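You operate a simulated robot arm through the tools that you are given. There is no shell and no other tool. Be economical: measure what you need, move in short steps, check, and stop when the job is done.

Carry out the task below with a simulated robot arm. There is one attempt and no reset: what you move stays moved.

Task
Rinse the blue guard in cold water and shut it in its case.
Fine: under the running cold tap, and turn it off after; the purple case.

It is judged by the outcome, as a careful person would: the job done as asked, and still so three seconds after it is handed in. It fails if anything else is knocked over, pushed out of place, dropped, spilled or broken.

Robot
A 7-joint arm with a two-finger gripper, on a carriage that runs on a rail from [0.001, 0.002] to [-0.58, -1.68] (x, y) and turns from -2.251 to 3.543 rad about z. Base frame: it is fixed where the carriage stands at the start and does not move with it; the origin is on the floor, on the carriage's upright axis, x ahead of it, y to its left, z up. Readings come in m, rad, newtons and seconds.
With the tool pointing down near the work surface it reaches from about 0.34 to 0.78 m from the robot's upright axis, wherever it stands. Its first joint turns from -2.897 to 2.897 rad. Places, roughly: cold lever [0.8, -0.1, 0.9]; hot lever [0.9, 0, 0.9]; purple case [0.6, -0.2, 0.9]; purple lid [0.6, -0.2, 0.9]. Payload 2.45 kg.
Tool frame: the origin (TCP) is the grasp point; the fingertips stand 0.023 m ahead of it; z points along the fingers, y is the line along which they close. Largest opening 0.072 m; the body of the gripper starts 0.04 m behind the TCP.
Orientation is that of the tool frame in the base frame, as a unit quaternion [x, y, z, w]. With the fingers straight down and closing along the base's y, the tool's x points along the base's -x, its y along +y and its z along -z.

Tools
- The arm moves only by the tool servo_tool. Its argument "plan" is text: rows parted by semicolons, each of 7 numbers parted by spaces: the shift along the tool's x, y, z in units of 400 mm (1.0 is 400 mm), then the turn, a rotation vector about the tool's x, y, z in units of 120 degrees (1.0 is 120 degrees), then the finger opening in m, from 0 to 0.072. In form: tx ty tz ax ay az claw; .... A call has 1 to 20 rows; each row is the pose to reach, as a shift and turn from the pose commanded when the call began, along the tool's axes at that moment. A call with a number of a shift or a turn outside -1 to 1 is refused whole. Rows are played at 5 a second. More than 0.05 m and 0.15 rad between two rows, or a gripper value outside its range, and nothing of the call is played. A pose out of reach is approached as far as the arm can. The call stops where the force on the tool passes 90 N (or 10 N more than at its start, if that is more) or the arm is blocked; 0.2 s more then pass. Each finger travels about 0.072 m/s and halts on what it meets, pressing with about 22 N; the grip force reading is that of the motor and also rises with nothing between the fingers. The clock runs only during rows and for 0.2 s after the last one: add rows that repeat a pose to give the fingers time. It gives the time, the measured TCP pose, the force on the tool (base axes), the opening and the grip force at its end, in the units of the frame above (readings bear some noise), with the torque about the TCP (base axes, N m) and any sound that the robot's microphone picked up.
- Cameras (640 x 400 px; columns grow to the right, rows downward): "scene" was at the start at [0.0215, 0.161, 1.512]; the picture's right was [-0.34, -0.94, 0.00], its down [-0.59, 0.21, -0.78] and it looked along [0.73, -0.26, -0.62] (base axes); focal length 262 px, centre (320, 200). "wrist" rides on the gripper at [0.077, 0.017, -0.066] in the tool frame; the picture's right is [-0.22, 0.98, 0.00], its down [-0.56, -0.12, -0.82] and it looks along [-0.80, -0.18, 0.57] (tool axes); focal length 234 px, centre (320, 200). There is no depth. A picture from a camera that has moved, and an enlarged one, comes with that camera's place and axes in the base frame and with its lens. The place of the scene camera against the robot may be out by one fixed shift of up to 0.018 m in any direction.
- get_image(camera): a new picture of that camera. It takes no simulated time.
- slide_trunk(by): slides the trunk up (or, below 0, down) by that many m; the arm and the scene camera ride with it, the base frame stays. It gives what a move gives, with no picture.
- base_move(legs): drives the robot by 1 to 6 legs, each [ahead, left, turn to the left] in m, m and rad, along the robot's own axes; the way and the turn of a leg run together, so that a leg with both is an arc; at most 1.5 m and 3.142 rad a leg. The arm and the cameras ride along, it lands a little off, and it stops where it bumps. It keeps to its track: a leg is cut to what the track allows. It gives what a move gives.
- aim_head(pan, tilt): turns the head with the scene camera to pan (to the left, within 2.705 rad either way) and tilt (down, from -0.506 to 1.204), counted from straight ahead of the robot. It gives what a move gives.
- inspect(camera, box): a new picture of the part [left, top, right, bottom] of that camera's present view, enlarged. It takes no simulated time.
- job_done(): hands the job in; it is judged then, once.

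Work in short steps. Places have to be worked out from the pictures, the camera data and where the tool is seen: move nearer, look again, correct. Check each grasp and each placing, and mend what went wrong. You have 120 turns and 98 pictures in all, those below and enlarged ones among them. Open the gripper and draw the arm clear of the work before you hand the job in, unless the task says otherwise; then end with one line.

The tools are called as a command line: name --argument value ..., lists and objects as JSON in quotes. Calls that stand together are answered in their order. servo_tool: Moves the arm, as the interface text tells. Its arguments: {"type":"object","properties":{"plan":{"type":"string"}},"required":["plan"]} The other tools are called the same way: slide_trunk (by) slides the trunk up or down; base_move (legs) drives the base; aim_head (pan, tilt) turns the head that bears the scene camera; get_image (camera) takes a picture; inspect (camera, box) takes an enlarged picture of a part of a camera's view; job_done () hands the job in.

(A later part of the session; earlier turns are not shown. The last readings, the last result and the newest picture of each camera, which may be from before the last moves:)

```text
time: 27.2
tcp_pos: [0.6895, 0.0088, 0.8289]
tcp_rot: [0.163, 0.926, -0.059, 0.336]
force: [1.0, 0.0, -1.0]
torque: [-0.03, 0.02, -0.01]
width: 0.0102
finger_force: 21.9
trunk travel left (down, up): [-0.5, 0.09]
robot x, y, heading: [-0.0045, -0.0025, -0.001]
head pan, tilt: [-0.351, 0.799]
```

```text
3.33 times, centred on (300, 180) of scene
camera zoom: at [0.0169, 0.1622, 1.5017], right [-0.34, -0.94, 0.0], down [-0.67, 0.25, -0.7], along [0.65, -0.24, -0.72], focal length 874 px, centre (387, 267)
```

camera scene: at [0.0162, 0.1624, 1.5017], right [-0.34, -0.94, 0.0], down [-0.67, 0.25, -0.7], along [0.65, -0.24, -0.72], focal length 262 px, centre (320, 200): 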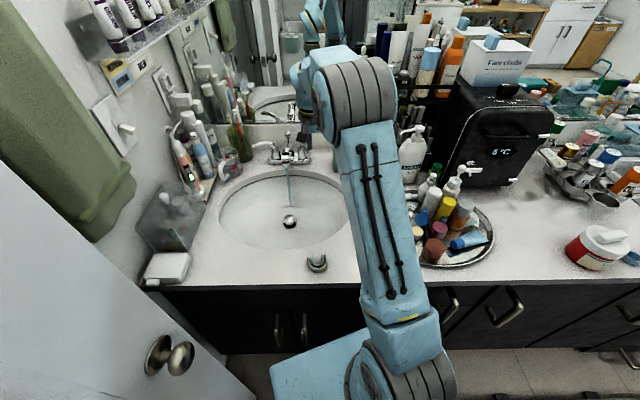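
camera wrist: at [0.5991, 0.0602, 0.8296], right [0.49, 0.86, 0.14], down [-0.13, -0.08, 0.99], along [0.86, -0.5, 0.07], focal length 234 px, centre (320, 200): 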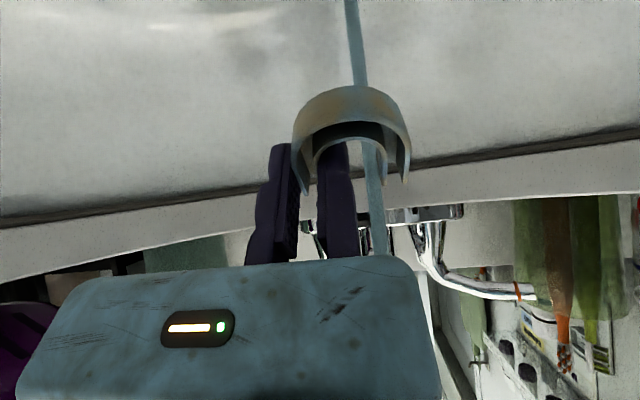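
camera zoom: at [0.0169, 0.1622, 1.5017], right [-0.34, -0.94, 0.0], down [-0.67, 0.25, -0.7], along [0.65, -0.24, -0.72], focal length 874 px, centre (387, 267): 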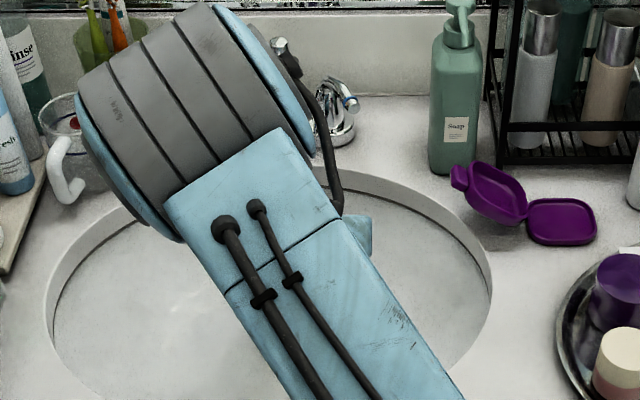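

The stream falls just beyond the guard. I advance 2 cm into it.

servo_tool --plan "-0.013 0 0.011 0 0 0 0; -0.026 0 0.022 0 0 0 0; -0.038 0 0.032 0 0 0 0; -0.038 0 0.032 0 0 0 0; -0.038 0 0.032 0 0 0 0; -0.038 0 0.032 0 0 0 0"

get_image --camera "wrist"

```text
time: 28.6
tcp_pos: [0.7065, 0.0021, 0.83]
tcp_rot: [0.163, 0.925, -0.06, 0.337]
force: [0.0, 0.1, 0.5]
torque: [-0.01, 0.03, 0.01]
width: 0.0108
finger_force: 22.0
trunk travel left (down, up): [-0.5, 0.09]
robot x, y, heading: [-0.0003, -0.001, 0.005]
head pan, tilt: [-0.351, 0.799]
```

```text
55 pictures are left
camera wrist: at [0.6171, 0.0532, 0.8298], right [0.49, 0.86, 0.14], down [-0.13, -0.08, 0.99], along [0.86, -0.5, 0.07], focal length 234 px, centre (320, 200)
```

wrist: 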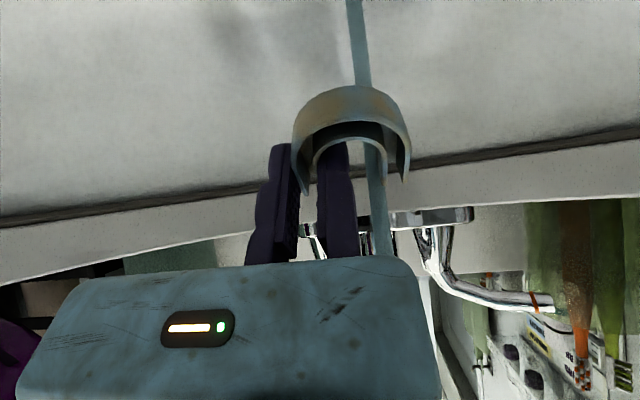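

The stream passes through the U's hollow. I shift 12 mm right so the left leg and arch sit in the stream, and dwell.

servo_tool --plan "0 -0.015 0 0 0 0 0; 0 -0.03 0 0 0 0 0; 0 -0.03 0 0 0 0 0; 0 -0.03 0 0 0 0 0; 0 -0.03 0 0 0 0 0; 0 -0.03 0 0 0 0 0; 0 -0.03 0 0 0 0 0; 0 -0.03 0 0 0 0 0"

get_image --camera "wrist"

```text
time: 30.4
tcp_pos: [0.7018, -0.0088, 0.829]
tcp_rot: [0.163, 0.926, -0.059, 0.337]
force: [0.2, -0.1, 1.0]
torque: [-0.02, 0.02, 0.03]
width: 0.0105
finger_force: 22.2
trunk travel left (down, up): [-0.5, 0.09]
robot x, y, heading: [-0.0016, -0.0025, 0.002]
head pan, tilt: [-0.351, 0.799]
```

```text
54 pictures are left
camera wrist: at [0.6133, 0.0423, 0.8304], right [0.49, 0.86, 0.14], down [-0.13, -0.08, 0.99], along [0.86, -0.5, 0.07], focal length 234 px, centre (320, 200)
```

wrist: 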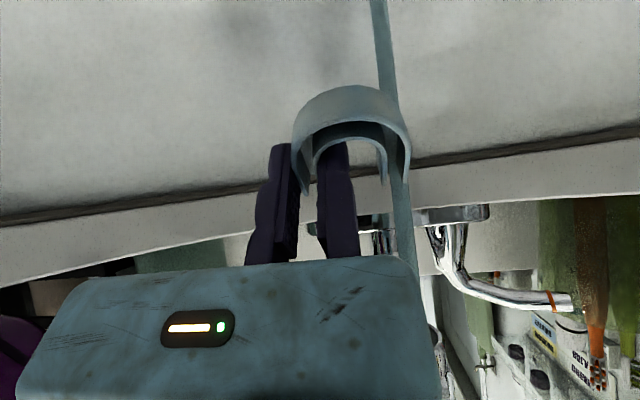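

The guard looks cleaner (stains on the arch gone). I enlarge to confirm.

inspect --camera "wrist" --box '[260, 70, 440, 200]'

```text
3.08 times, centred on (350, 135) of wrist
camera zoom: at [0.6133, 0.0423, 0.8304], right [0.49, 0.86, 0.14], down [-0.13, -0.08, 0.99], along [0.86, -0.5, 0.07], focal length 720 px, centre (228, 400)
```

zoom: 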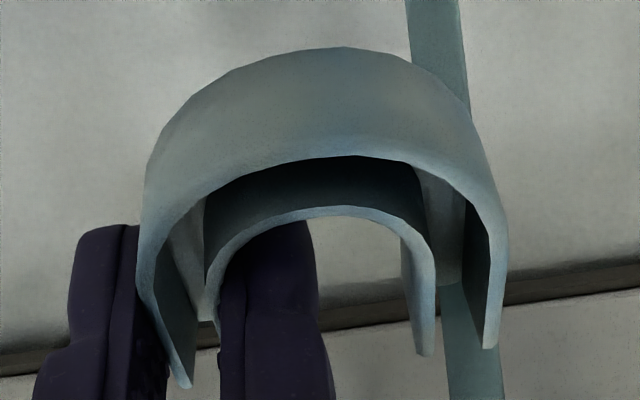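

Stains are fading. I keep rinsing with small sweeps for about 4 s more.

servo_tool --plan "0 0.005 0 0 0 0 0; 0 0.01 0 0 0 0 0; 0 0.01 0 0 0 0 0; 0 0.01 0 0 0 0 0; 0 0.005 0 0 0 0 0; 0 0 0 0 0 0 0; 0 0 0 0 0 0 0; 0 0 0 0 0 0 0; 0 -0.005 0 0 0 0 0; 0 -0.01 0 0 0 0 0; 0 -0.01 0 0 0 0 0; 0 -0.005 0 0 0 0 0; 0 0 0 0 0 0 0; 0.01 0 -0.008 0 0 0 0; 0.01 0 -0.008 0 0 0 0; 0 0 0 0 0 0 0; 0 0 0 0 0 0 0; 0 0 0 0 0 0 0; 0 0 0 0 0 0 0; 0 0 0 0 0 0 0"

inspect --camera "wrist" --box '[260, 70, 440, 200]'

```text
time: 34.6
tcp_pos: [0.7036, -0.0086, 0.8306]
tcp_rot: [0.162, 0.926, -0.059, 0.336]
force: [0.2, -0.2, 0.1]
torque: [0.03, -0.04, -0.02]
width: 0.0104
finger_force: 21.8
trunk travel left (down, up): [-0.5, 0.09]
robot x, y, heading: [0.0005, 0.0014, -0.001]
head pan, tilt: [-0.351, 0.799]
```

```text
3.08 times, centred on (350, 135) of wrist
camera zoom: at [0.6145, 0.0417, 0.8304], right [0.49, 0.86, 0.14], down [-0.13, -0.08, 0.99], along [0.86, -0.5, 0.07], focal length 720 px, centre (228, 400)
```

zoom: 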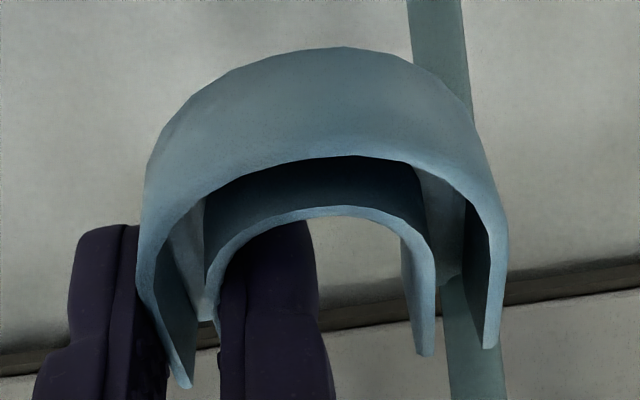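

Clean all over. I withdraw back, pause over the basin to drip, lift and un-pitch.

servo_tool --plan "0.046 0.007 -0.093 0 0 0 0; 0.091 0.014 -0.186 0 0 0 0; 0.1365 0.021 -0.278 0 0 0 0; 0.1365 0.021 -0.278 0 0 0 0; 0.1365 0.021 -0.278 0 0 0 0; 0.1365 0.021 -0.278 0 0 0 0; 0.1365 0.021 -0.278 0 0 0 0; 0.1365 0.021 -0.278 0 0 0 0; 0.1365 0.021 -0.278 0 0 0 0; 0.1365 0.021 -0.278 0 0 0 0; 0.1 0.01 -0.38 0 0 0 0; 0.065 -0.005 -0.48 0 0 0 0; 0.035 -0.016 -0.584 0 0 0 0; 0.035 -0.016 -0.584 0 0 0 0"

servo_tool --plan "0 0 0 0 0.07 0 0; 0 0 0 0 0.14 0 0; 0 0 0 0 0.21 0 0; 0 0 0 0 0.28 0 0; 0 0 0 0 0.333 0 0"

get_image --camera "wrist"

inspect --camera "scene" --box '[300, 140, 420, 220]'

```text
time: 37.6
tcp_pos: [0.5494, 0.0381, 0.9974]
tcp_rot: [0.163, 0.926, -0.059, 0.337]
force: [-0.6, -0.6, 0.2]
torque: [0.0, -0.01, 0.01]
width: 0.0105
finger_force: 22.1
trunk travel left (down, up): [-0.5, 0.09]
robot x, y, heading: [0.002, -0.0028, 0.003]
head pan, tilt: [-0.351, 0.799]
```

```text
time: 38.8
tcp_pos: [0.551, 0.0381, 1.0001]
tcp_rot: [0.173, 0.985, 0.001, -0.001]
force: [0.1, 0.2, 0.4]
torque: [-0.02, 0.0, 0.0]
width: 0.0104
finger_force: 21.5
trunk travel left (down, up): [-0.5, 0.09]
robot x, y, heading: [-0.0042, -0.0026, -0.002]
head pan, tilt: [-0.351, 0.799]
```

```text
51 pictures are left
camera wrist: at [0.4835, 0.0819, 1.0651], right [0.54, 0.84, 0.0], down [0.48, -0.31, 0.82], along [0.69, -0.44, -0.57], focal length 234 px, centre (320, 200)
```

wrist: 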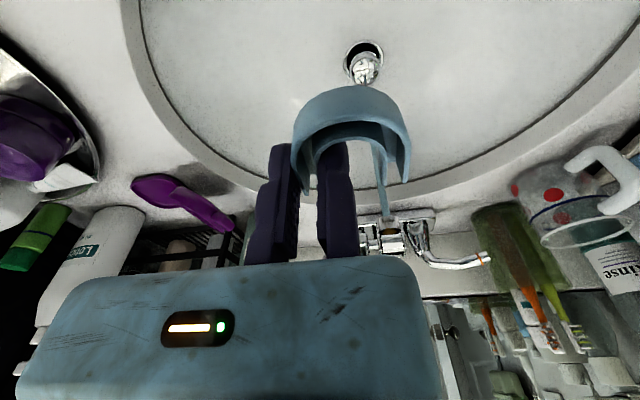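

```text
5.00 times, centred on (360, 180) of scene
camera zoom: at [0.0163, 0.1624, 1.5017], right [-0.34, -0.94, 0.0], down [-0.67, 0.25, -0.7], along [0.65, -0.24, -0.72], focal length 1311 px, centre (120, 300)
```

zoom: 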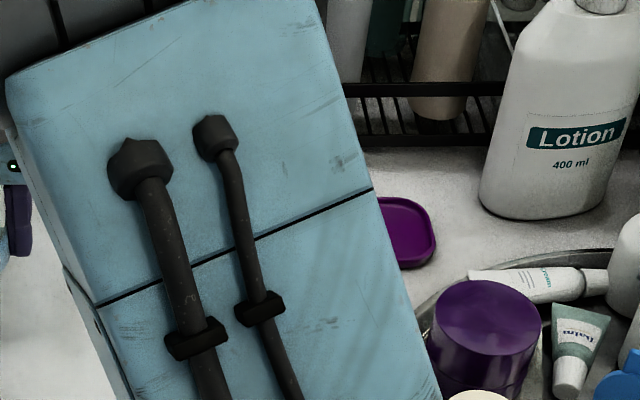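

Clean guard still held. I now yaw to −38° (aligned with the tray's hinge) and position for a clear look at the tray past the fingers.

servo_tool --plan "-0.07 -0.04 0 0 0 0.04 0; -0.14 -0.08 0 0 0 0.08 0; -0.21 -0.12 0 0 0 0.12 0; -0.27 -0.163 0 0 0 0.15 0; -0.27 -0.163 0 0 0 0.15 0"

get_image --camera "wrist"

```text
time: 40.0
tcp_pos: [0.6297, -0.0597, 0.9972]
tcp_rot: [0.327, 0.945, 0.0, 0.0]
force: [-0.4, -0.3, 0.0]
torque: [-0.02, 0.01, 0.01]
width: 0.0104
finger_force: 22.1
trunk travel left (down, up): [-0.5, 0.09]
robot x, y, heading: [0.0039, 0.002, 0.0]
head pan, tilt: [-0.351, 0.799]
```

```text
49 pictures are left
camera wrist: at [0.5784, 0.0025, 1.0643], right [0.77, 0.63, 0.0], down [0.36, -0.44, 0.82], along [0.52, -0.63, -0.57], focal length 234 px, centre (320, 200)
```

wrist: 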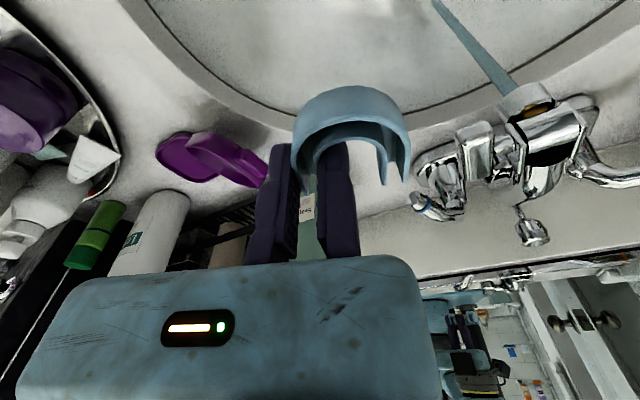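

From several views the tray centre is ≈[0.586, -0.252], rim z≈0.868. I move the guard above it at z 1.0 and look.

servo_tool --plan "-0.045 -0.095 -0.02 0 0 0 0; -0.09 -0.19 -0.04 0 0 0 0; -0.135 -0.285 -0.04 0 0 0 0; -0.18 -0.38 -0.03 0 0 0 0; -0.224 -0.4775 -0.008 0 0 0 0; -0.224 -0.4775 -0.008 0 0 0 0"

get_image --camera "wrist"

get_image --camera "scene"

```text
time: 41.4
tcp_pos: [0.5838, -0.2668, 1.0045]
tcp_rot: [0.326, 0.945, -0.001, 0.0]
force: [0.5, -0.9, 0.2]
torque: [0.02, -0.03, -0.03]
width: 0.0107
finger_force: 21.6
trunk travel left (down, up): [-0.5, 0.09]
robot x, y, heading: [-0.0005, 0.0011, 0.004]
head pan, tilt: [-0.351, 0.799]
```

```text
48 pictures are left
camera wrist: at [0.5317, -0.2044, 1.0695], right [0.77, 0.64, 0.0], down [0.36, -0.44, 0.82], along [0.52, -0.63, -0.57], focal length 234 px, centre (320, 200)
```

wrist: 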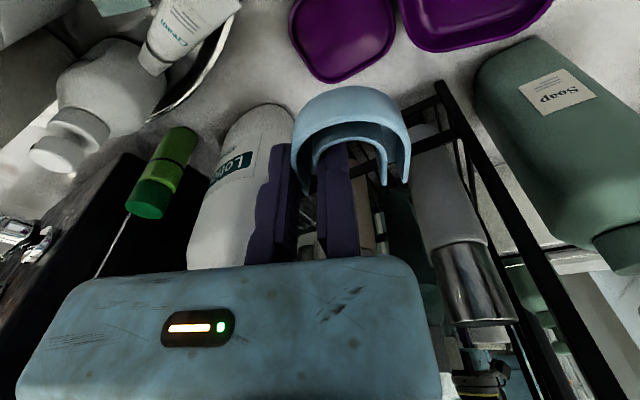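

```text
47 pictures are left
camera scene: at [0.0165, 0.162, 1.5017], right [-0.34, -0.94, 0.0], down [-0.67, 0.25, -0.7], along [0.65, -0.24, -0.72], focal length 262 px, centre (320, 200)
```

scene: 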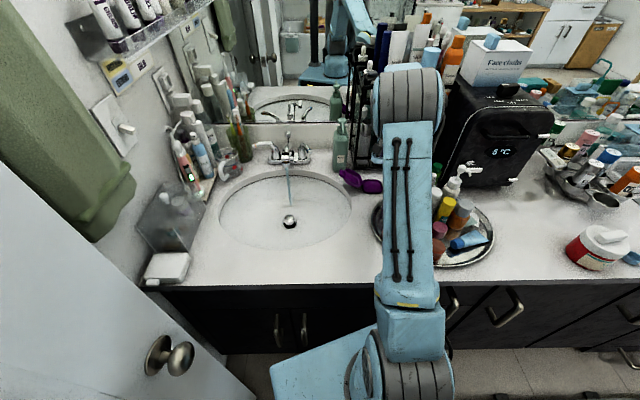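

The tray is visible at the top of the frame; I enlarge to read its outline and orientation.

inspect --camera "wrist" --box '[270, 0, 570, 190]'

inspect --camera "scene" --box '[330, 155, 400, 200]'

```text
2.11 times, centred on (420, 95) of wrist
camera zoom: at [0.5317, -0.2044, 1.0695], right [0.77, 0.64, 0.0], down [0.36, -0.44, 0.82], along [0.52, -0.63, -0.57], focal length 493 px, centre (110, 421)
```

zoom: 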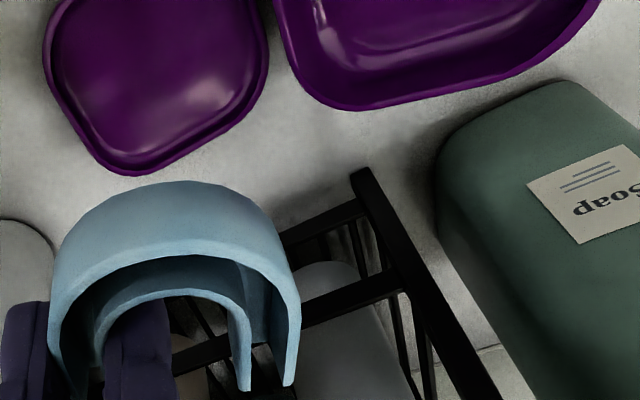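

```text
8.89 times, centred on (365, 178) of scene
camera zoom: at [0.0165, 0.162, 1.5017], right [-0.34, -0.94, 0.0], down [-0.67, 0.25, -0.7], along [0.65, -0.24, -0.72], focal length 2331 px, centre (-80, 400)
```

zoom: 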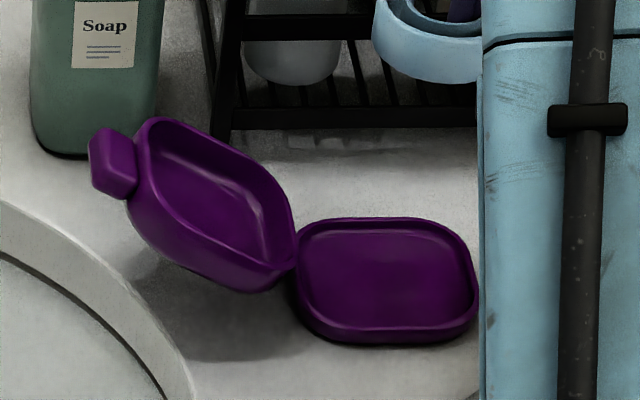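

Now clear: the tray is ~64 mm square, turned −15°, hinge on the sink side, lid leaning open. With the lotion bottle close by, I keep yaw ≈ −33° (fits in the tray), adjust, and descend to z 0.92.

servo_tool --plan "0.014 0.018 0 0 0 -0.042 0; 0.014 0.018 0.1 0 0 -0.042 0; 0.014 0.018 0.2 0 0 -0.042 0; 0.014 0.018 0.2 0 0 -0.042 0"

get_image --camera "wrist"

inspect --camera "scene" --box '[330, 140, 410, 200]'

```text
time: 42.4
tcp_pos: [0.5833, -0.2537, 0.9236]
tcp_rot: [0.284, 0.959, 0.0, 0.0]
force: [0.2, -0.2, 0.3]
torque: [0.0, -0.02, 0.0]
width: 0.0103
finger_force: 21.8
trunk travel left (down, up): [-0.5, 0.09]
robot x, y, heading: [-0.0002, -0.001, 0.001]
head pan, tilt: [-0.351, 0.799]
```

```text
44 pictures are left
camera wrist: at [0.5278, -0.1968, 0.9891], right [0.71, 0.7, 0.0], down [0.4, -0.41, 0.82], along [0.57, -0.58, -0.57], focal length 234 px, centre (320, 200)
```

wrist: 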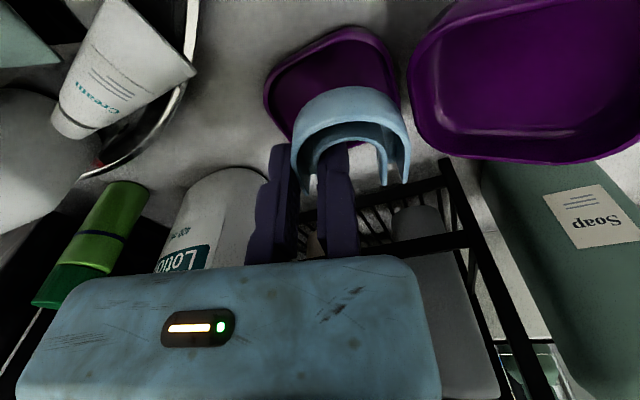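

```text
6.67 times, centred on (370, 170) of scene
camera zoom: at [0.0168, 0.1622, 1.5017], right [-0.34, -0.94, 0.0], down [-0.67, 0.25, -0.7], along [0.65, -0.24, -0.72], focal length 1748 px, centre (-13, 400)
```

zoom: 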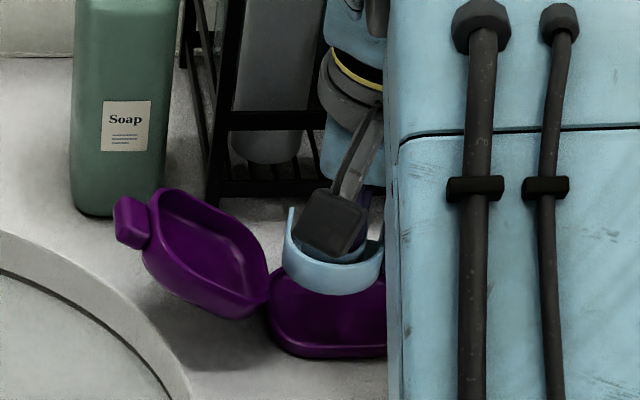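

The guard is ~51 mm, so it must be aligned with the 64 mm tray (−15°), but that yaw puts the hand against the lotion bottle. I lift, and turn to yaw −105° instead (hand body toward the robot, camera over the lid).

servo_tool --plan "0 0 -0.11 0 0 0 0; 0.01 0 -0.22 0 0 0 0; 0.02 0 -0.34 0 0 0.06 0; 0.03 0.004 -0.34 0 0 0.13 0; 0.03 0.004 -0.34 0 0 0.2 0; 0.03 0.004 -0.34 0 0 0.27 0; 0.03 0.004 -0.34 0 0 0.34 0; 0.03 0.004 -0.34 0 0 0.41 0; 0.03 0.004 -0.34 0 0 0.48 0; 0.03 0.004 -0.34 0 0 0.54 0; 0.03 0.004 -0.34 0 0 0.6 0; 0.03 0.004 -0.34 0 0 0.6 0"

get_image --camera "wrist"

inspect --camera "scene" --box '[320, 130, 440, 210]'

```text
time: 45.0
tcp_pos: [0.5744, -0.2481, 1.0582]
tcp_rot: [0.794, 0.608, 0.0, 0.0]
force: [0.0, -0.1, -0.2]
torque: [-0.03, 0.0, -0.04]
width: 0.0105
finger_force: 21.8
trunk travel left (down, up): [-0.5, 0.09]
robot x, y, heading: [-0.0029, -0.0019, 0.004]
head pan, tilt: [-0.351, 0.799]
```

```text
42 pictures are left
camera wrist: at [0.61, -0.1765, 1.1239], right [0.89, -0.46, 0.0], down [-0.27, -0.51, 0.82], along [-0.38, -0.73, -0.57], focal length 234 px, centre (320, 200)
```

wrist: 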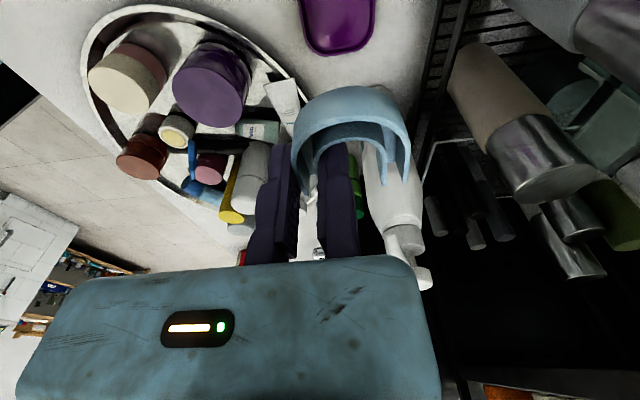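

```text
5.00 times, centred on (380, 170) of scene
camera zoom: at [0.0164, 0.1624, 1.5017], right [-0.34, -0.94, 0.0], down [-0.67, 0.25, -0.7], along [0.65, -0.24, -0.72], focal length 1311 px, centre (20, 350)
```

zoom: 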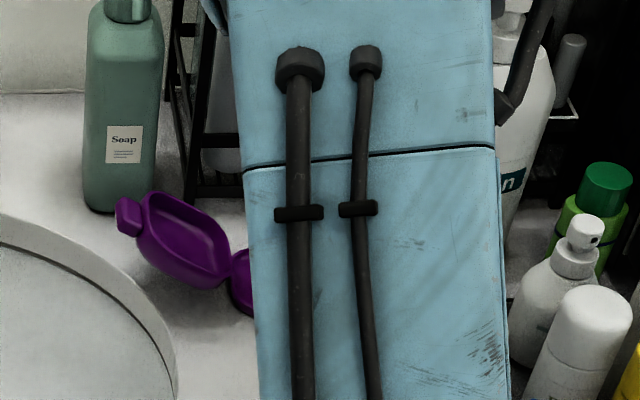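

Tray edges agree with earlier estimates (TCP target [0.576, -0.248]); the nearby purple jar tops at ≈0.907, below the hand body. I descend to z 0.905.

servo_tool --plan "0 0.004 0.1 0 0 0 0; 0 0.004 0.2 0 0 0 0; 0 0.004 0.3 0 0 0 0; 0 0.004 0.383 0 0 0 0; 0 0.004 0.383 0 0 0 0"

get_image --camera "wrist"

inspect --camera "scene" --box '[320, 130, 440, 210]'

```text
time: 46.2
tcp_pos: [0.5758, -0.2485, 0.9061]
tcp_rot: [0.793, 0.609, 0.0, -0.001]
force: [-0.1, 0.0, 0.3]
torque: [0.03, 0.02, -0.02]
width: 0.0103
finger_force: 21.8
trunk travel left (down, up): [-0.5, 0.09]
robot x, y, heading: [-0.0011, 0.0023, 0.003]
head pan, tilt: [-0.351, 0.799]
```

```text
40 pictures are left
camera wrist: at [0.6133, -0.1784, 0.9713], right [0.89, -0.46, 0.0], down [-0.27, -0.51, 0.82], along [-0.38, -0.73, -0.57], focal length 234 px, centre (320, 200)
```

wrist: 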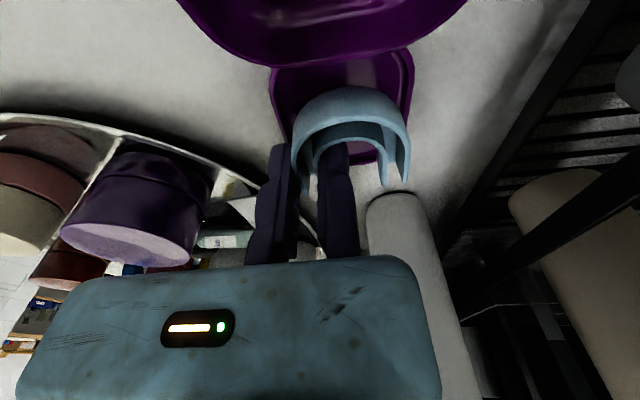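

```text
5.00 times, centred on (380, 170) of scene
camera zoom: at [0.0167, 0.1623, 1.5017], right [-0.34, -0.94, 0.0], down [-0.67, 0.25, -0.7], along [0.65, -0.24, -0.72], focal length 1311 px, centre (20, 350)
```

zoom: 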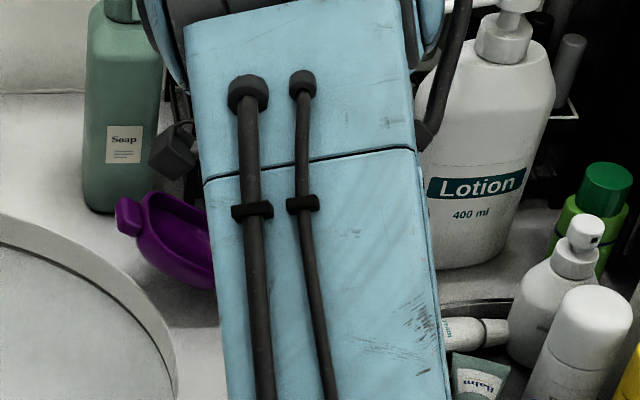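

Guard is centred over the tray. I lower gently to about rim level, watching the force.

servo_tool --plan "0 0 0.01 0 0 0 0; 0 0 0.02 0 0 0 0; 0 0 0.028 0 0 0 0; 0 0 0.028 0 0 0 0"

inspect --camera "wrist" --box '[250, 30, 430, 200]'

```text
time: 47.2
tcp_pos: [0.5748, -0.2468, 0.8952]
tcp_rot: [0.793, 0.609, 0.001, 0.0]
force: [0.6, -0.6, 1.1]
torque: [-0.03, -0.01, 0.02]
width: 0.0106
finger_force: 22.2
trunk travel left (down, up): [-0.5, 0.09]
robot x, y, heading: [0.0018, 0.0022, -0.001]
head pan, tilt: [-0.351, 0.799]
```

```text
2.35 times, centred on (340, 115) of wrist
camera zoom: at [0.6124, -0.1771, 0.9607], right [0.89, -0.46, 0.0], down [-0.27, -0.51, 0.82], along [-0.38, -0.73, -0.57], focal length 551 px, centre (273, 400)
```

zoom: 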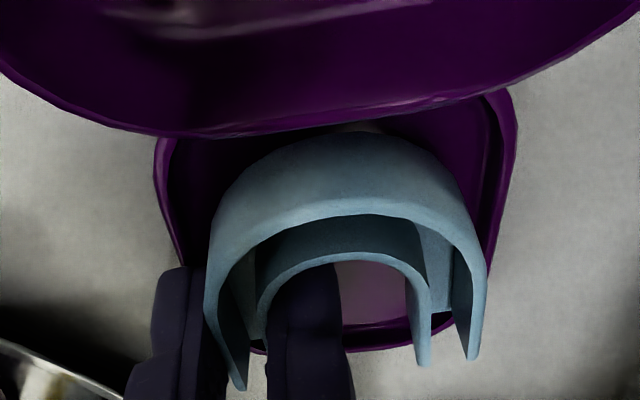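

Guard edges lie inside the tray walls in both directions. I lower a few mm more until light contact.

servo_tool --plan "0 0 0.005 0 0 0 0; 0 0 0.01 0 0 0 0; 0 0 0.01 0 0 0 0"

```text
time: 48.0
tcp_pos: [0.5748, -0.2473, 0.8944]
tcp_rot: [0.794, 0.608, 0.001, 0.002]
force: [3.9, 0.3, 22.5]
torque: [0.14, 0.31, -0.05]
width: 0.0104
finger_force: 22.0
trunk travel left (down, up): [-0.5, 0.09]
robot x, y, heading: [-0.0034, -0.0034, 0.001]
head pan, tilt: [-0.351, 0.799]
```

Contact as predicted: the outer finger touches the tray's near rim (z≈0.871). I raise 1 mm and release by opening a little.

servo_tool --plan "0 0 0.005 0 0 0 0.0105; 0 0 0.005 0 0 0 0.014; 0 0 0.005 0 0 0 0.018; 0 0 0.005 0 0 0 0.02; 0 0 0.005 0 0 0 0.02"

inspect --camera "wrist" --box '[250, 30, 430, 200]'

```text
time: 49.2
tcp_pos: [0.5751, -0.2474, 0.8934]
tcp_rot: [0.793, 0.609, 0.002, 0.003]
force: [10.8, -1.5, 47.7]
torque: [0.21, 0.51, -0.01]
width: 0.0114
finger_force: 0.1
trunk travel left (down, up): [-0.5, 0.09]
robot x, y, heading: [0.0011, 0.0002, 0.0]
head pan, tilt: [-0.351, 0.799]
```

```text
2.35 times, centred on (340, 115) of wrist
camera zoom: at [0.6117, -0.177, 0.9589], right [0.89, -0.46, 0.01], down [-0.27, -0.51, 0.82], along [-0.37, -0.73, -0.57], focal length 551 px, centre (273, 400)
```

zoom: 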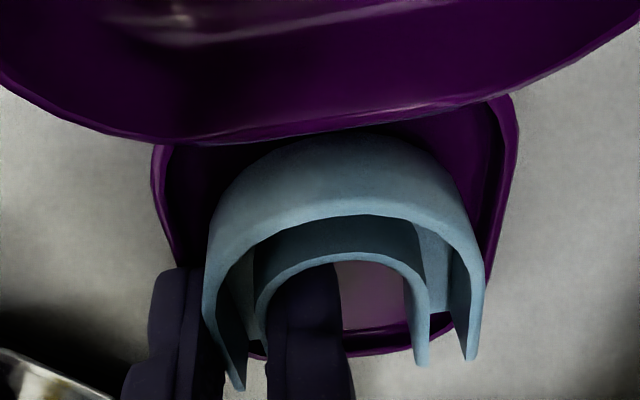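

I pressed instead of raising (sign slip), so the finger stuck on the rim. I raise ~4 mm; the finger then opens and frees the guard.

servo_tool --plan "0 0 -0.006 0 0 0 0.02; 0 0 -0.012 0 0 0 0.02; 0 0 -0.012 0 0 0 0.02; 0 0 -0.012 0 0 0 0.02"

inspect --camera "wrist" --box '[250, 30, 430, 200]'

```text
time: 50.2
tcp_pos: [0.5751, -0.2472, 0.8929]
tcp_rot: [0.794, 0.609, 0.0, 0.001]
force: [11.8, -0.7, 18.4]
torque: [0.08, -0.02, -0.1]
width: 0.0111
finger_force: 0.1
trunk travel left (down, up): [-0.5, 0.09]
robot x, y, heading: [0.0045, -0.0009, 0.002]
head pan, tilt: [-0.351, 0.799]
```

```text
2.35 times, centred on (340, 115) of wrist
camera zoom: at [0.6112, -0.1772, 0.9588], right [0.89, -0.46, 0.0], down [-0.27, -0.51, 0.82], along [-0.38, -0.73, -0.57], focal length 551 px, centre (273, 400)
```

zoom: 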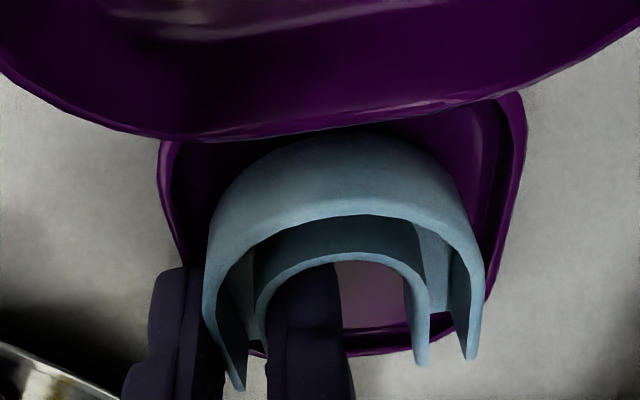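

The finger seems caught just inside the near rim, blocking opening. I set opening back to 0.0115 to unload, then raise 5 mm and open.

servo_tool --plan "0 0 0 0 0 0 0.0112; 0 0 -0.006 0 0 0 0.0112; 0 0 -0.012 0 0 0 0.0115; 0 0 -0.012 0 0 0 0.016; 0 0 -0.012 0 0 0 0.02; 0 0 -0.012 0 0 0 0.02"

inspect --camera "wrist" --box '[250, 30, 430, 200]'

```text
time: 51.6
tcp_pos: [0.5739, -0.2474, 0.8979]
tcp_rot: [0.794, 0.608, 0.0, 0.0]
force: [0.3, 0.4, 0.0]
torque: [-0.01, -0.01, 0.0]
width: 0.02
finger_force: 0.1
trunk travel left (down, up): [-0.5, 0.09]
robot x, y, heading: [0.0001, 0.0016, 0.005]
head pan, tilt: [-0.351, 0.799]
```

```text
2.35 times, centred on (340, 115) of wrist
camera zoom: at [0.6111, -0.1773, 0.9637], right [0.89, -0.46, 0.0], down [-0.27, -0.51, 0.82], along [-0.38, -0.73, -0.57], focal length 551 px, centre (273, 400)
```

zoom: 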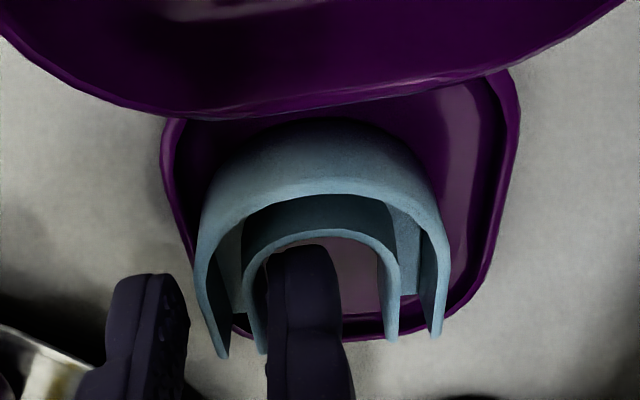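

Released. I raise straight up and check how the guard lies.

servo_tool --plan "0 0 -0.05 0 0 0 0.02; 0 0 -0.15 0 0 0 0.02; 0 0 -0.25 0 0 0 0.02; 0.08 0 -0.3 0 0 0 0.02; 0.16 0 -0.3 0 0 0 0.02"

get_image --camera "wrist"

```text
time: 52.8
tcp_pos: [0.5919, -0.1838, 1.0192]
tcp_rot: [0.793, 0.609, -0.001, 0.0]
force: [-0.6, 0.5, 0.2]
torque: [0.0, -0.01, 0.03]
width: 0.0201
finger_force: 0.1
trunk travel left (down, up): [-0.5, 0.09]
robot x, y, heading: [0.0037, 0.0012, 0.002]
head pan, tilt: [-0.351, 0.799]
```

```text
34 pictures are left
camera wrist: at [0.6291, -0.1144, 1.0847], right [0.89, -0.46, 0.0], down [-0.27, -0.51, 0.82], along [-0.38, -0.73, -0.57], focal length 234 px, centre (320, 200)
```

wrist: 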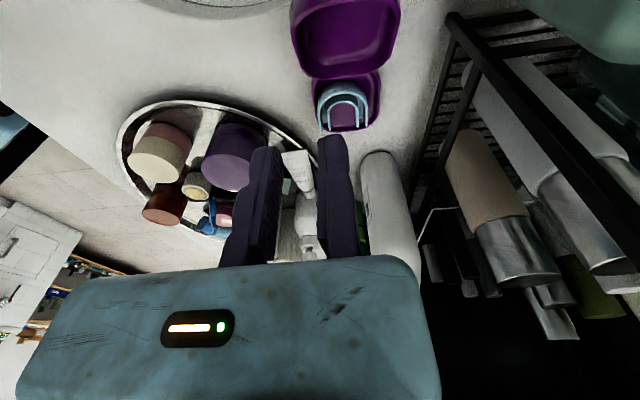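

inspect --camera "wrist" --box '[280, 0, 420, 140]'

inspect --camera "scene" --box '[320, 150, 400, 205]'

```text
2.86 times, centred on (350, 70) of wrist
camera zoom: at [0.6291, -0.1144, 1.0847], right [0.89, -0.46, 0.0], down [-0.27, -0.51, 0.82], along [-0.38, -0.73, -0.57], focal length 669 px, centre (234, 571)
```

zoom: 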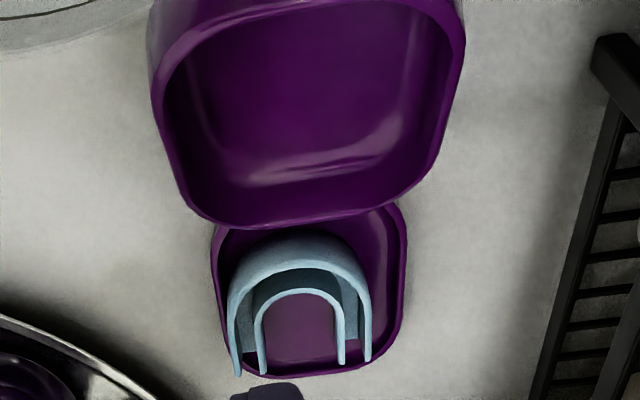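

```text
7.27 times, centred on (360, 178) of scene
camera zoom: at [0.0164, 0.1625, 1.5016], right [-0.34, -0.94, 0.0], down [-0.67, 0.25, -0.7], along [0.65, -0.24, -0.72], focal length 1907 px, centre (29, 364)
```

zoom: 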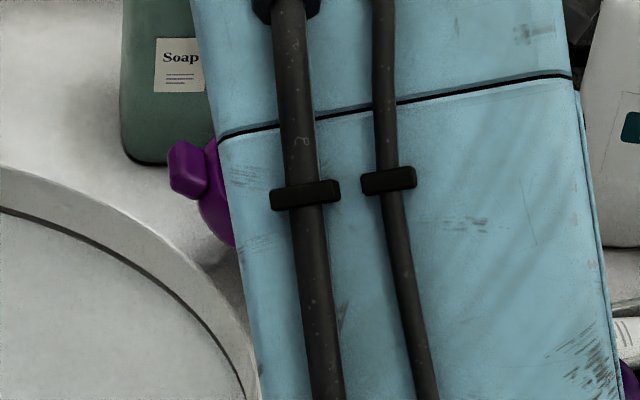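

The guard is in the tray but its left leg seems to rest on the near rim, ~6 mm off-centre. I'll put closed fingertips inside the U and nudge it away from that rim.

servo_tool --plan "-0.09 0.011 0 0 0 0 0; -0.182 0.022 0 0 0 0 0; -0.182 0.022 0.1 0 0 0 0; -0.182 0.022 0.2 0 0 0 0; -0.182 0.022 0.24 0 0 0 0; -0.182 0.022 0.24 0 0 0 0"

inspect --camera "wrist" --box '[250, 30, 430, 200]'

```text
time: 54.2
tcp_pos: [0.581, -0.2594, 0.9238]
tcp_rot: [0.793, 0.609, 0.001, 0.0]
force: [-0.4, 1.4, 0.6]
torque: [0.0, -0.01, 0.0]
width: 0.0
finger_force: 21.9
trunk travel left (down, up): [-0.5, 0.09]
robot x, y, heading: [-0.004, 0.0004, -0.0]
head pan, tilt: [-0.351, 0.799]
```

```text
2.35 times, centred on (340, 115) of wrist
camera zoom: at [0.6178, -0.1887, 0.9887], right [0.89, -0.46, 0.0], down [-0.27, -0.51, 0.82], along [-0.38, -0.73, -0.57], focal length 551 px, centre (273, 400)
```

zoom: 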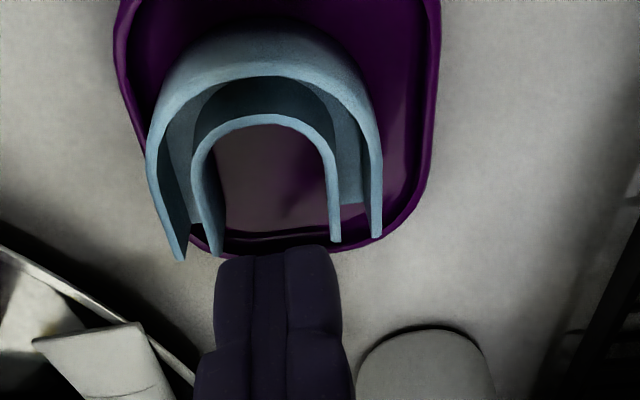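

The left leg end overhangs the near corner, as suspected. I insert the closed tips in the U's gap and push 11 mm away from that rim.

servo_tool --plan "0 0 0.04 0 0 0 0; 0 0 0.08 0 0 0 0; 0 0.008 0.08 0 0 0 0; 0 0.016 0.08 0 0 0 0; 0 0.023 0.08 0 0 0 0; 0 0.03 0.08 0 0 0 0; 0 0.03 0.08 0 0 0 0"

inspect --camera "wrist" --box '[250, 30, 430, 200]'

```text
time: 55.8
tcp_pos: [0.5923, -0.2616, 0.8903]
tcp_rot: [0.793, 0.609, 0.0, 0.0]
force: [-0.8, 0.5, -0.4]
torque: [-0.01, 0.01, 0.0]
width: 0.0001
finger_force: 22.0
trunk travel left (down, up): [-0.5, 0.09]
robot x, y, heading: [0.0033, -0.0008, -0.001]
head pan, tilt: [-0.351, 0.799]
```

```text
2.35 times, centred on (340, 115) of wrist
camera zoom: at [0.6287, -0.191, 0.9552], right [0.89, -0.46, 0.0], down [-0.27, -0.51, 0.82], along [-0.38, -0.73, -0.57], focal length 551 px, centre (273, 400)
```

zoom: 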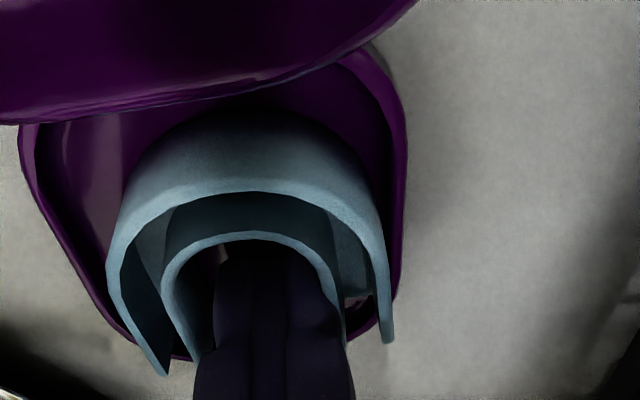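

Moved without notable force. I lift out and look again.

servo_tool --plan "0 -0.009 0 0 0 0 0; 0 -0.009 -0.1 0 0 0 0; 0 -0.009 -0.2 0 0 0 0; 0.06 -0.009 -0.3 0 0 0 0; 0.16 -0.009 -0.32 0 0 0 0; 0.16 -0.009 -0.32 0 0 0 0"

inspect --camera "wrist" --box '[280, 0, 420, 140]'

```text
time: 57.2
tcp_pos: [0.605, -0.1967, 1.0178]
tcp_rot: [0.794, 0.608, 0.001, -0.001]
force: [0.0, -0.1, -0.2]
torque: [0.01, 0.01, -0.03]
width: 0.0001
finger_force: 22.1
trunk travel left (down, up): [-0.5, 0.09]
robot x, y, heading: [-0.0011, -0.0037, 0.0]
head pan, tilt: [-0.351, 0.799]
```

```text
2.86 times, centred on (350, 70) of wrist
camera zoom: at [0.642, -0.1273, 1.0833], right [0.89, -0.46, 0.0], down [-0.27, -0.51, 0.82], along [-0.38, -0.73, -0.57], focal length 669 px, centre (234, 571)
```

zoom: 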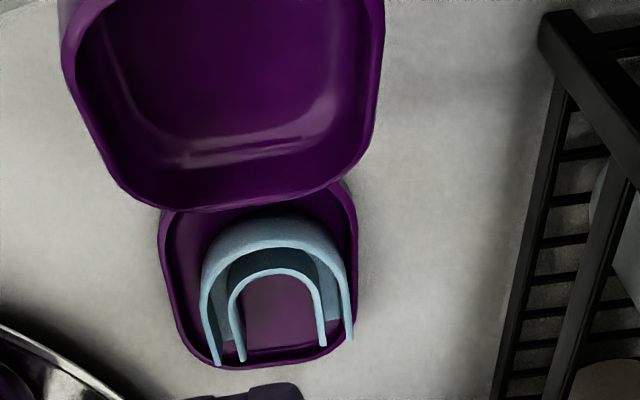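

Now the right leg's end nears the far corner, and the guard sits ~5 mm too far from the hinge. I insert again, centred, and push the arch toward the hinge by ~5 mm.

servo_tool --plan "-0.08 0.001 0 0 0 0 0; -0.167 0.002 0.05 0 0 0 0; -0.167 0.002 0.15 0 0 0 0; -0.167 0.002 0.25 0 0 0 0; -0.167 0.002 0.318 0 0 0 0; -0.157 0.002 0.318 0 0 0 0; -0.147 0.002 0.318 0 0 0 0; -0.137 0.002 0.318 0 0 0 0; -0.137 0.002 0.318 0 0 0 0"

servo_tool --plan "-0.01 0 0 0 0 0 0; -0.01 0 -0.1 0 0 0 0; -0.01 0 -0.2 0 0 0 0; 0.05 0 -0.3 0 0 0 0; 0.15 0 -0.32 0 0 0 0; 0.15 0 -0.32 0 0 0 0"

inspect --camera "wrist" --box '[280, 0, 420, 140]'

```text
time: 59.2
tcp_pos: [0.5931, -0.2508, 0.8917]
tcp_rot: [0.793, 0.609, 0.0, 0.0]
force: [0.1, 0.2, 0.1]
torque: [-0.02, -0.01, -0.01]
width: 0.0
finger_force: 22.1
trunk travel left (down, up): [-0.5, 0.09]
robot x, y, heading: [0.001, -0.0014, 0.002]
head pan, tilt: [-0.351, 0.799]
```

```text
time: 60.6
tcp_pos: [0.6066, -0.1916, 1.0212]
tcp_rot: [0.793, 0.609, 0.0, -0.001]
force: [0.3, -0.4, 0.3]
torque: [-0.01, -0.02, 0.0]
width: 0.0
finger_force: 22.0
trunk travel left (down, up): [-0.5, 0.09]
robot x, y, heading: [-0.0021, 0.0, 0.0]
head pan, tilt: [-0.351, 0.799]
```

```text
2.86 times, centred on (350, 70) of wrist
camera zoom: at [0.643, -0.1217, 1.086], right [0.89, -0.46, 0.0], down [-0.27, -0.51, 0.82], along [-0.38, -0.73, -0.57], focal length 669 px, centre (234, 571)
```

zoom: 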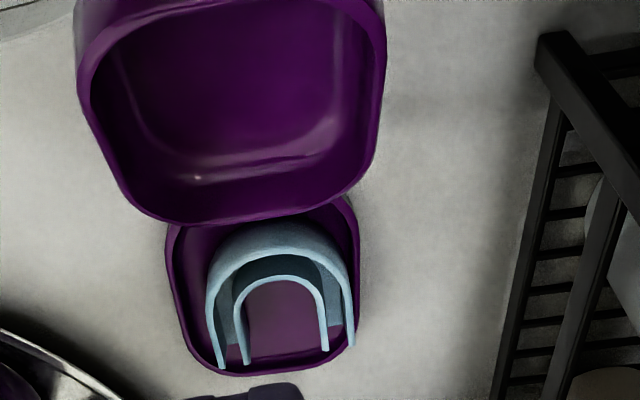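

It moved only ~2 mm. I repeat, pushing to ~6 mm further toward the hinge, and then 2–3 mm back from the far side.

servo_tool --plan "-0.08 0.003 0 0 0 0 0; -0.1725 0.003 0.05 0 0 0 0; -0.1725 0.003 0.15 0 0 0 0; -0.1725 0.003 0.25 0 0 0 0; -0.1725 0.003 0.324 0 0 0 0; -0.16 0.003 0.324 0 0 0 0; -0.147 0.003 0.324 0 0 0 0; -0.136 0.003 0.324 0 0 0 0; -0.136 0.003 0.324 0 0 0 0; -0.141 0.003 0.324 0 0 0 0; -0.141 -0.006 0.324 0 0 0 0; -0.141 -0.013 0.324 0 0 0 0; -0.141 -0.013 0.324 0 0 0 0"

servo_tool --plan "-0.008 0.006 0 0 0 0 0; -0.008 0.006 -0.1 0 0 0 0; -0.008 0.006 -0.2 0 0 0 0; 0.05 0 -0.3 0 0 0 0; 0.15 0 -0.32 0 0 0 0; 0.15 0 -0.32 0 0 0 0"

inspect --camera "wrist" --box '[280, 0, 420, 140]'

```text
time: 63.4
tcp_pos: [0.5866, -0.2472, 0.8881]
tcp_rot: [0.793, 0.609, 0.001, -0.001]
force: [0.3, -0.5, 0.9]
torque: [0.05, 0.03, -0.03]
width: 0.0
finger_force: 22.5
trunk travel left (down, up): [-0.5, 0.09]
robot x, y, heading: [0.0008, 0.001, -0.001]
head pan, tilt: [-0.351, 0.799]
```

```text
time: 64.8
tcp_pos: [0.6042, -0.1914, 1.018]
tcp_rot: [0.793, 0.609, 0.0, 0.0]
force: [-0.1, 0.6, 0.6]
torque: [-0.02, 0.0, 0.01]
width: 0.0002
finger_force: 22.3
trunk travel left (down, up): [-0.5, 0.09]
robot x, y, heading: [-0.0043, 0.0009, 0.003]
head pan, tilt: [-0.351, 0.799]
```

```text
2.86 times, centred on (350, 70) of wrist
camera zoom: at [0.6414, -0.1195, 1.0834], right [0.89, -0.46, 0.0], down [-0.27, -0.51, 0.82], along [-0.38, -0.73, -0.57], focal length 669 px, centre (234, 571)
```

zoom: 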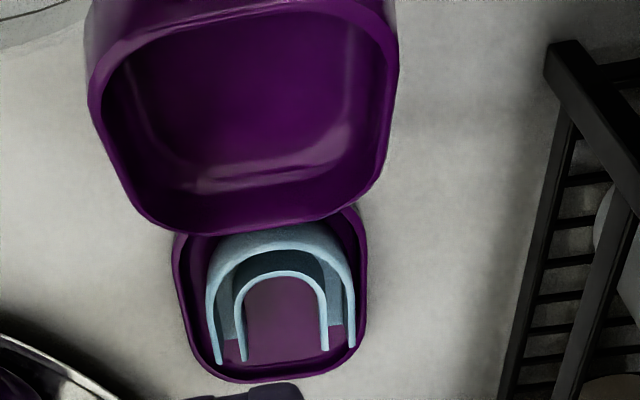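

The guard now lies fully inside the tray. Next, close the lid: I go to the sink side of the lid, lower closed fingers to tip z≈0.91, ready to push it over.

servo_tool --plan "0.11 0.001 0 0 0 0 0; 0.221 0.002 0 0 0 0 0; 0.221 0.002 0.1 0 0 0 0; 0.221 0.002 0.2125 0 0 0 0; 0.221 0.002 0.2125 0 0 0 0"

get_image --camera "wrist"

inspect --camera "scene" --box '[300, 140, 400, 205]'

```text
time: 66.0
tcp_pos: [0.6283, -0.1032, 0.9345]
tcp_rot: [0.793, 0.609, 0.0, 0.0]
force: [-0.3, -0.2, -0.2]
torque: [0.01, 0.04, 0.01]
width: 0.0
finger_force: 21.9
trunk travel left (down, up): [-0.5, 0.09]
robot x, y, heading: [-0.001, -0.0003, 0.001]
head pan, tilt: [-0.351, 0.799]
```

```text
26 pictures are left
camera wrist: at [0.6641, -0.0331, 0.9992], right [0.89, -0.46, 0.0], down [-0.27, -0.51, 0.82], along [-0.38, -0.73, -0.57], focal length 234 px, centre (320, 200)
```

wrist: 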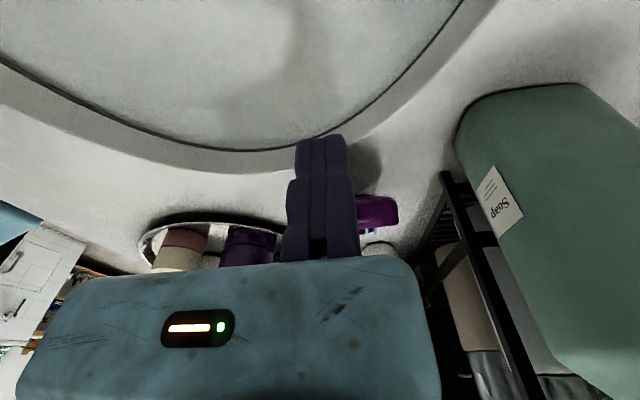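

```text
6.15 times, centred on (350, 172) of scene
camera zoom: at [0.0168, 0.1623, 1.5017], right [-0.34, -0.94, 0.0], down [-0.67, 0.25, -0.7], along [0.65, -0.24, -0.72], focal length 1614 px, centre (135, 369)
```

zoom: 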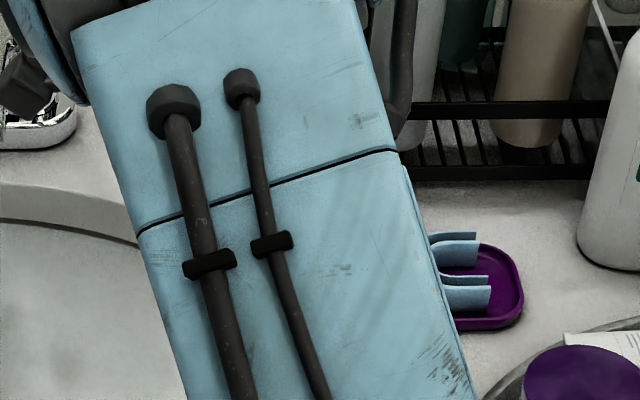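

I push toward the lid in small steps.

servo_tool --plan "-0.03 0 0 0 0 0 0; -0.055 0 0 0 0 0 0; -0.08 0 0 0 0 0 0; -0.105 0 0 0 0 0 0; -0.13 0 0 0 0 0 0; -0.13 0 0 0 0 0 0"

get_image --camera "wrist"

inspect --camera "scene" --box '[320, 140, 420, 205]'

```text
time: 67.2
tcp_pos: [0.6205, -0.1335, 0.9396]
tcp_rot: [0.787, 0.617, 0.012, 0.001]
force: [-2.8, 17.9, 14.7]
torque: [-0.14, 0.11, -0.13]
width: 0.0061
finger_force: 28.5
trunk travel left (down, up): [-0.5, 0.09]
robot x, y, heading: [-0.0031, 0.0015, 0.007]
head pan, tilt: [-0.351, 0.799]
stopped in row 6: the force on the tool passed its limit at 92 N (the readings are from after the stop); the commanded pose is now the measured one
```

```text
24 pictures are left
camera wrist: at [0.6543, -0.0637, 1.0066], right [0.9, -0.44, 0.01], down [-0.27, -0.53, 0.81], along [-0.35, -0.73, -0.59], focal length 234 px, centre (320, 200)
```

wrist: 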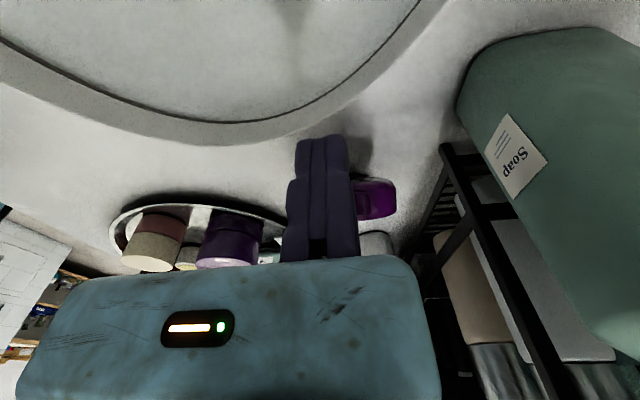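

```text
6.15 times, centred on (370, 172) of scene
camera zoom: at [0.0136, 0.1655, 1.501], right [-0.34, -0.94, 0.0], down [-0.67, 0.24, -0.7], along [0.66, -0.24, -0.72], focal length 1614 px, centre (12, 369)
```

zoom: 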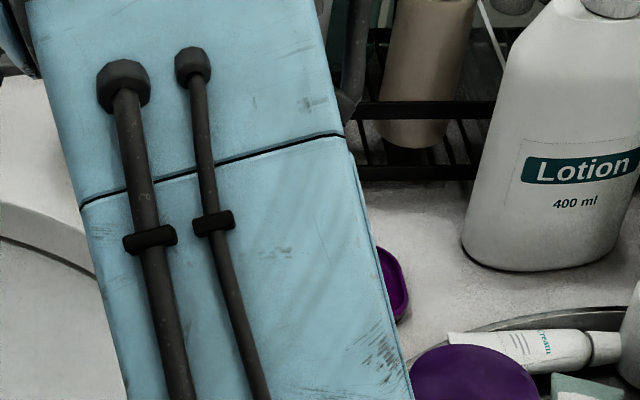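

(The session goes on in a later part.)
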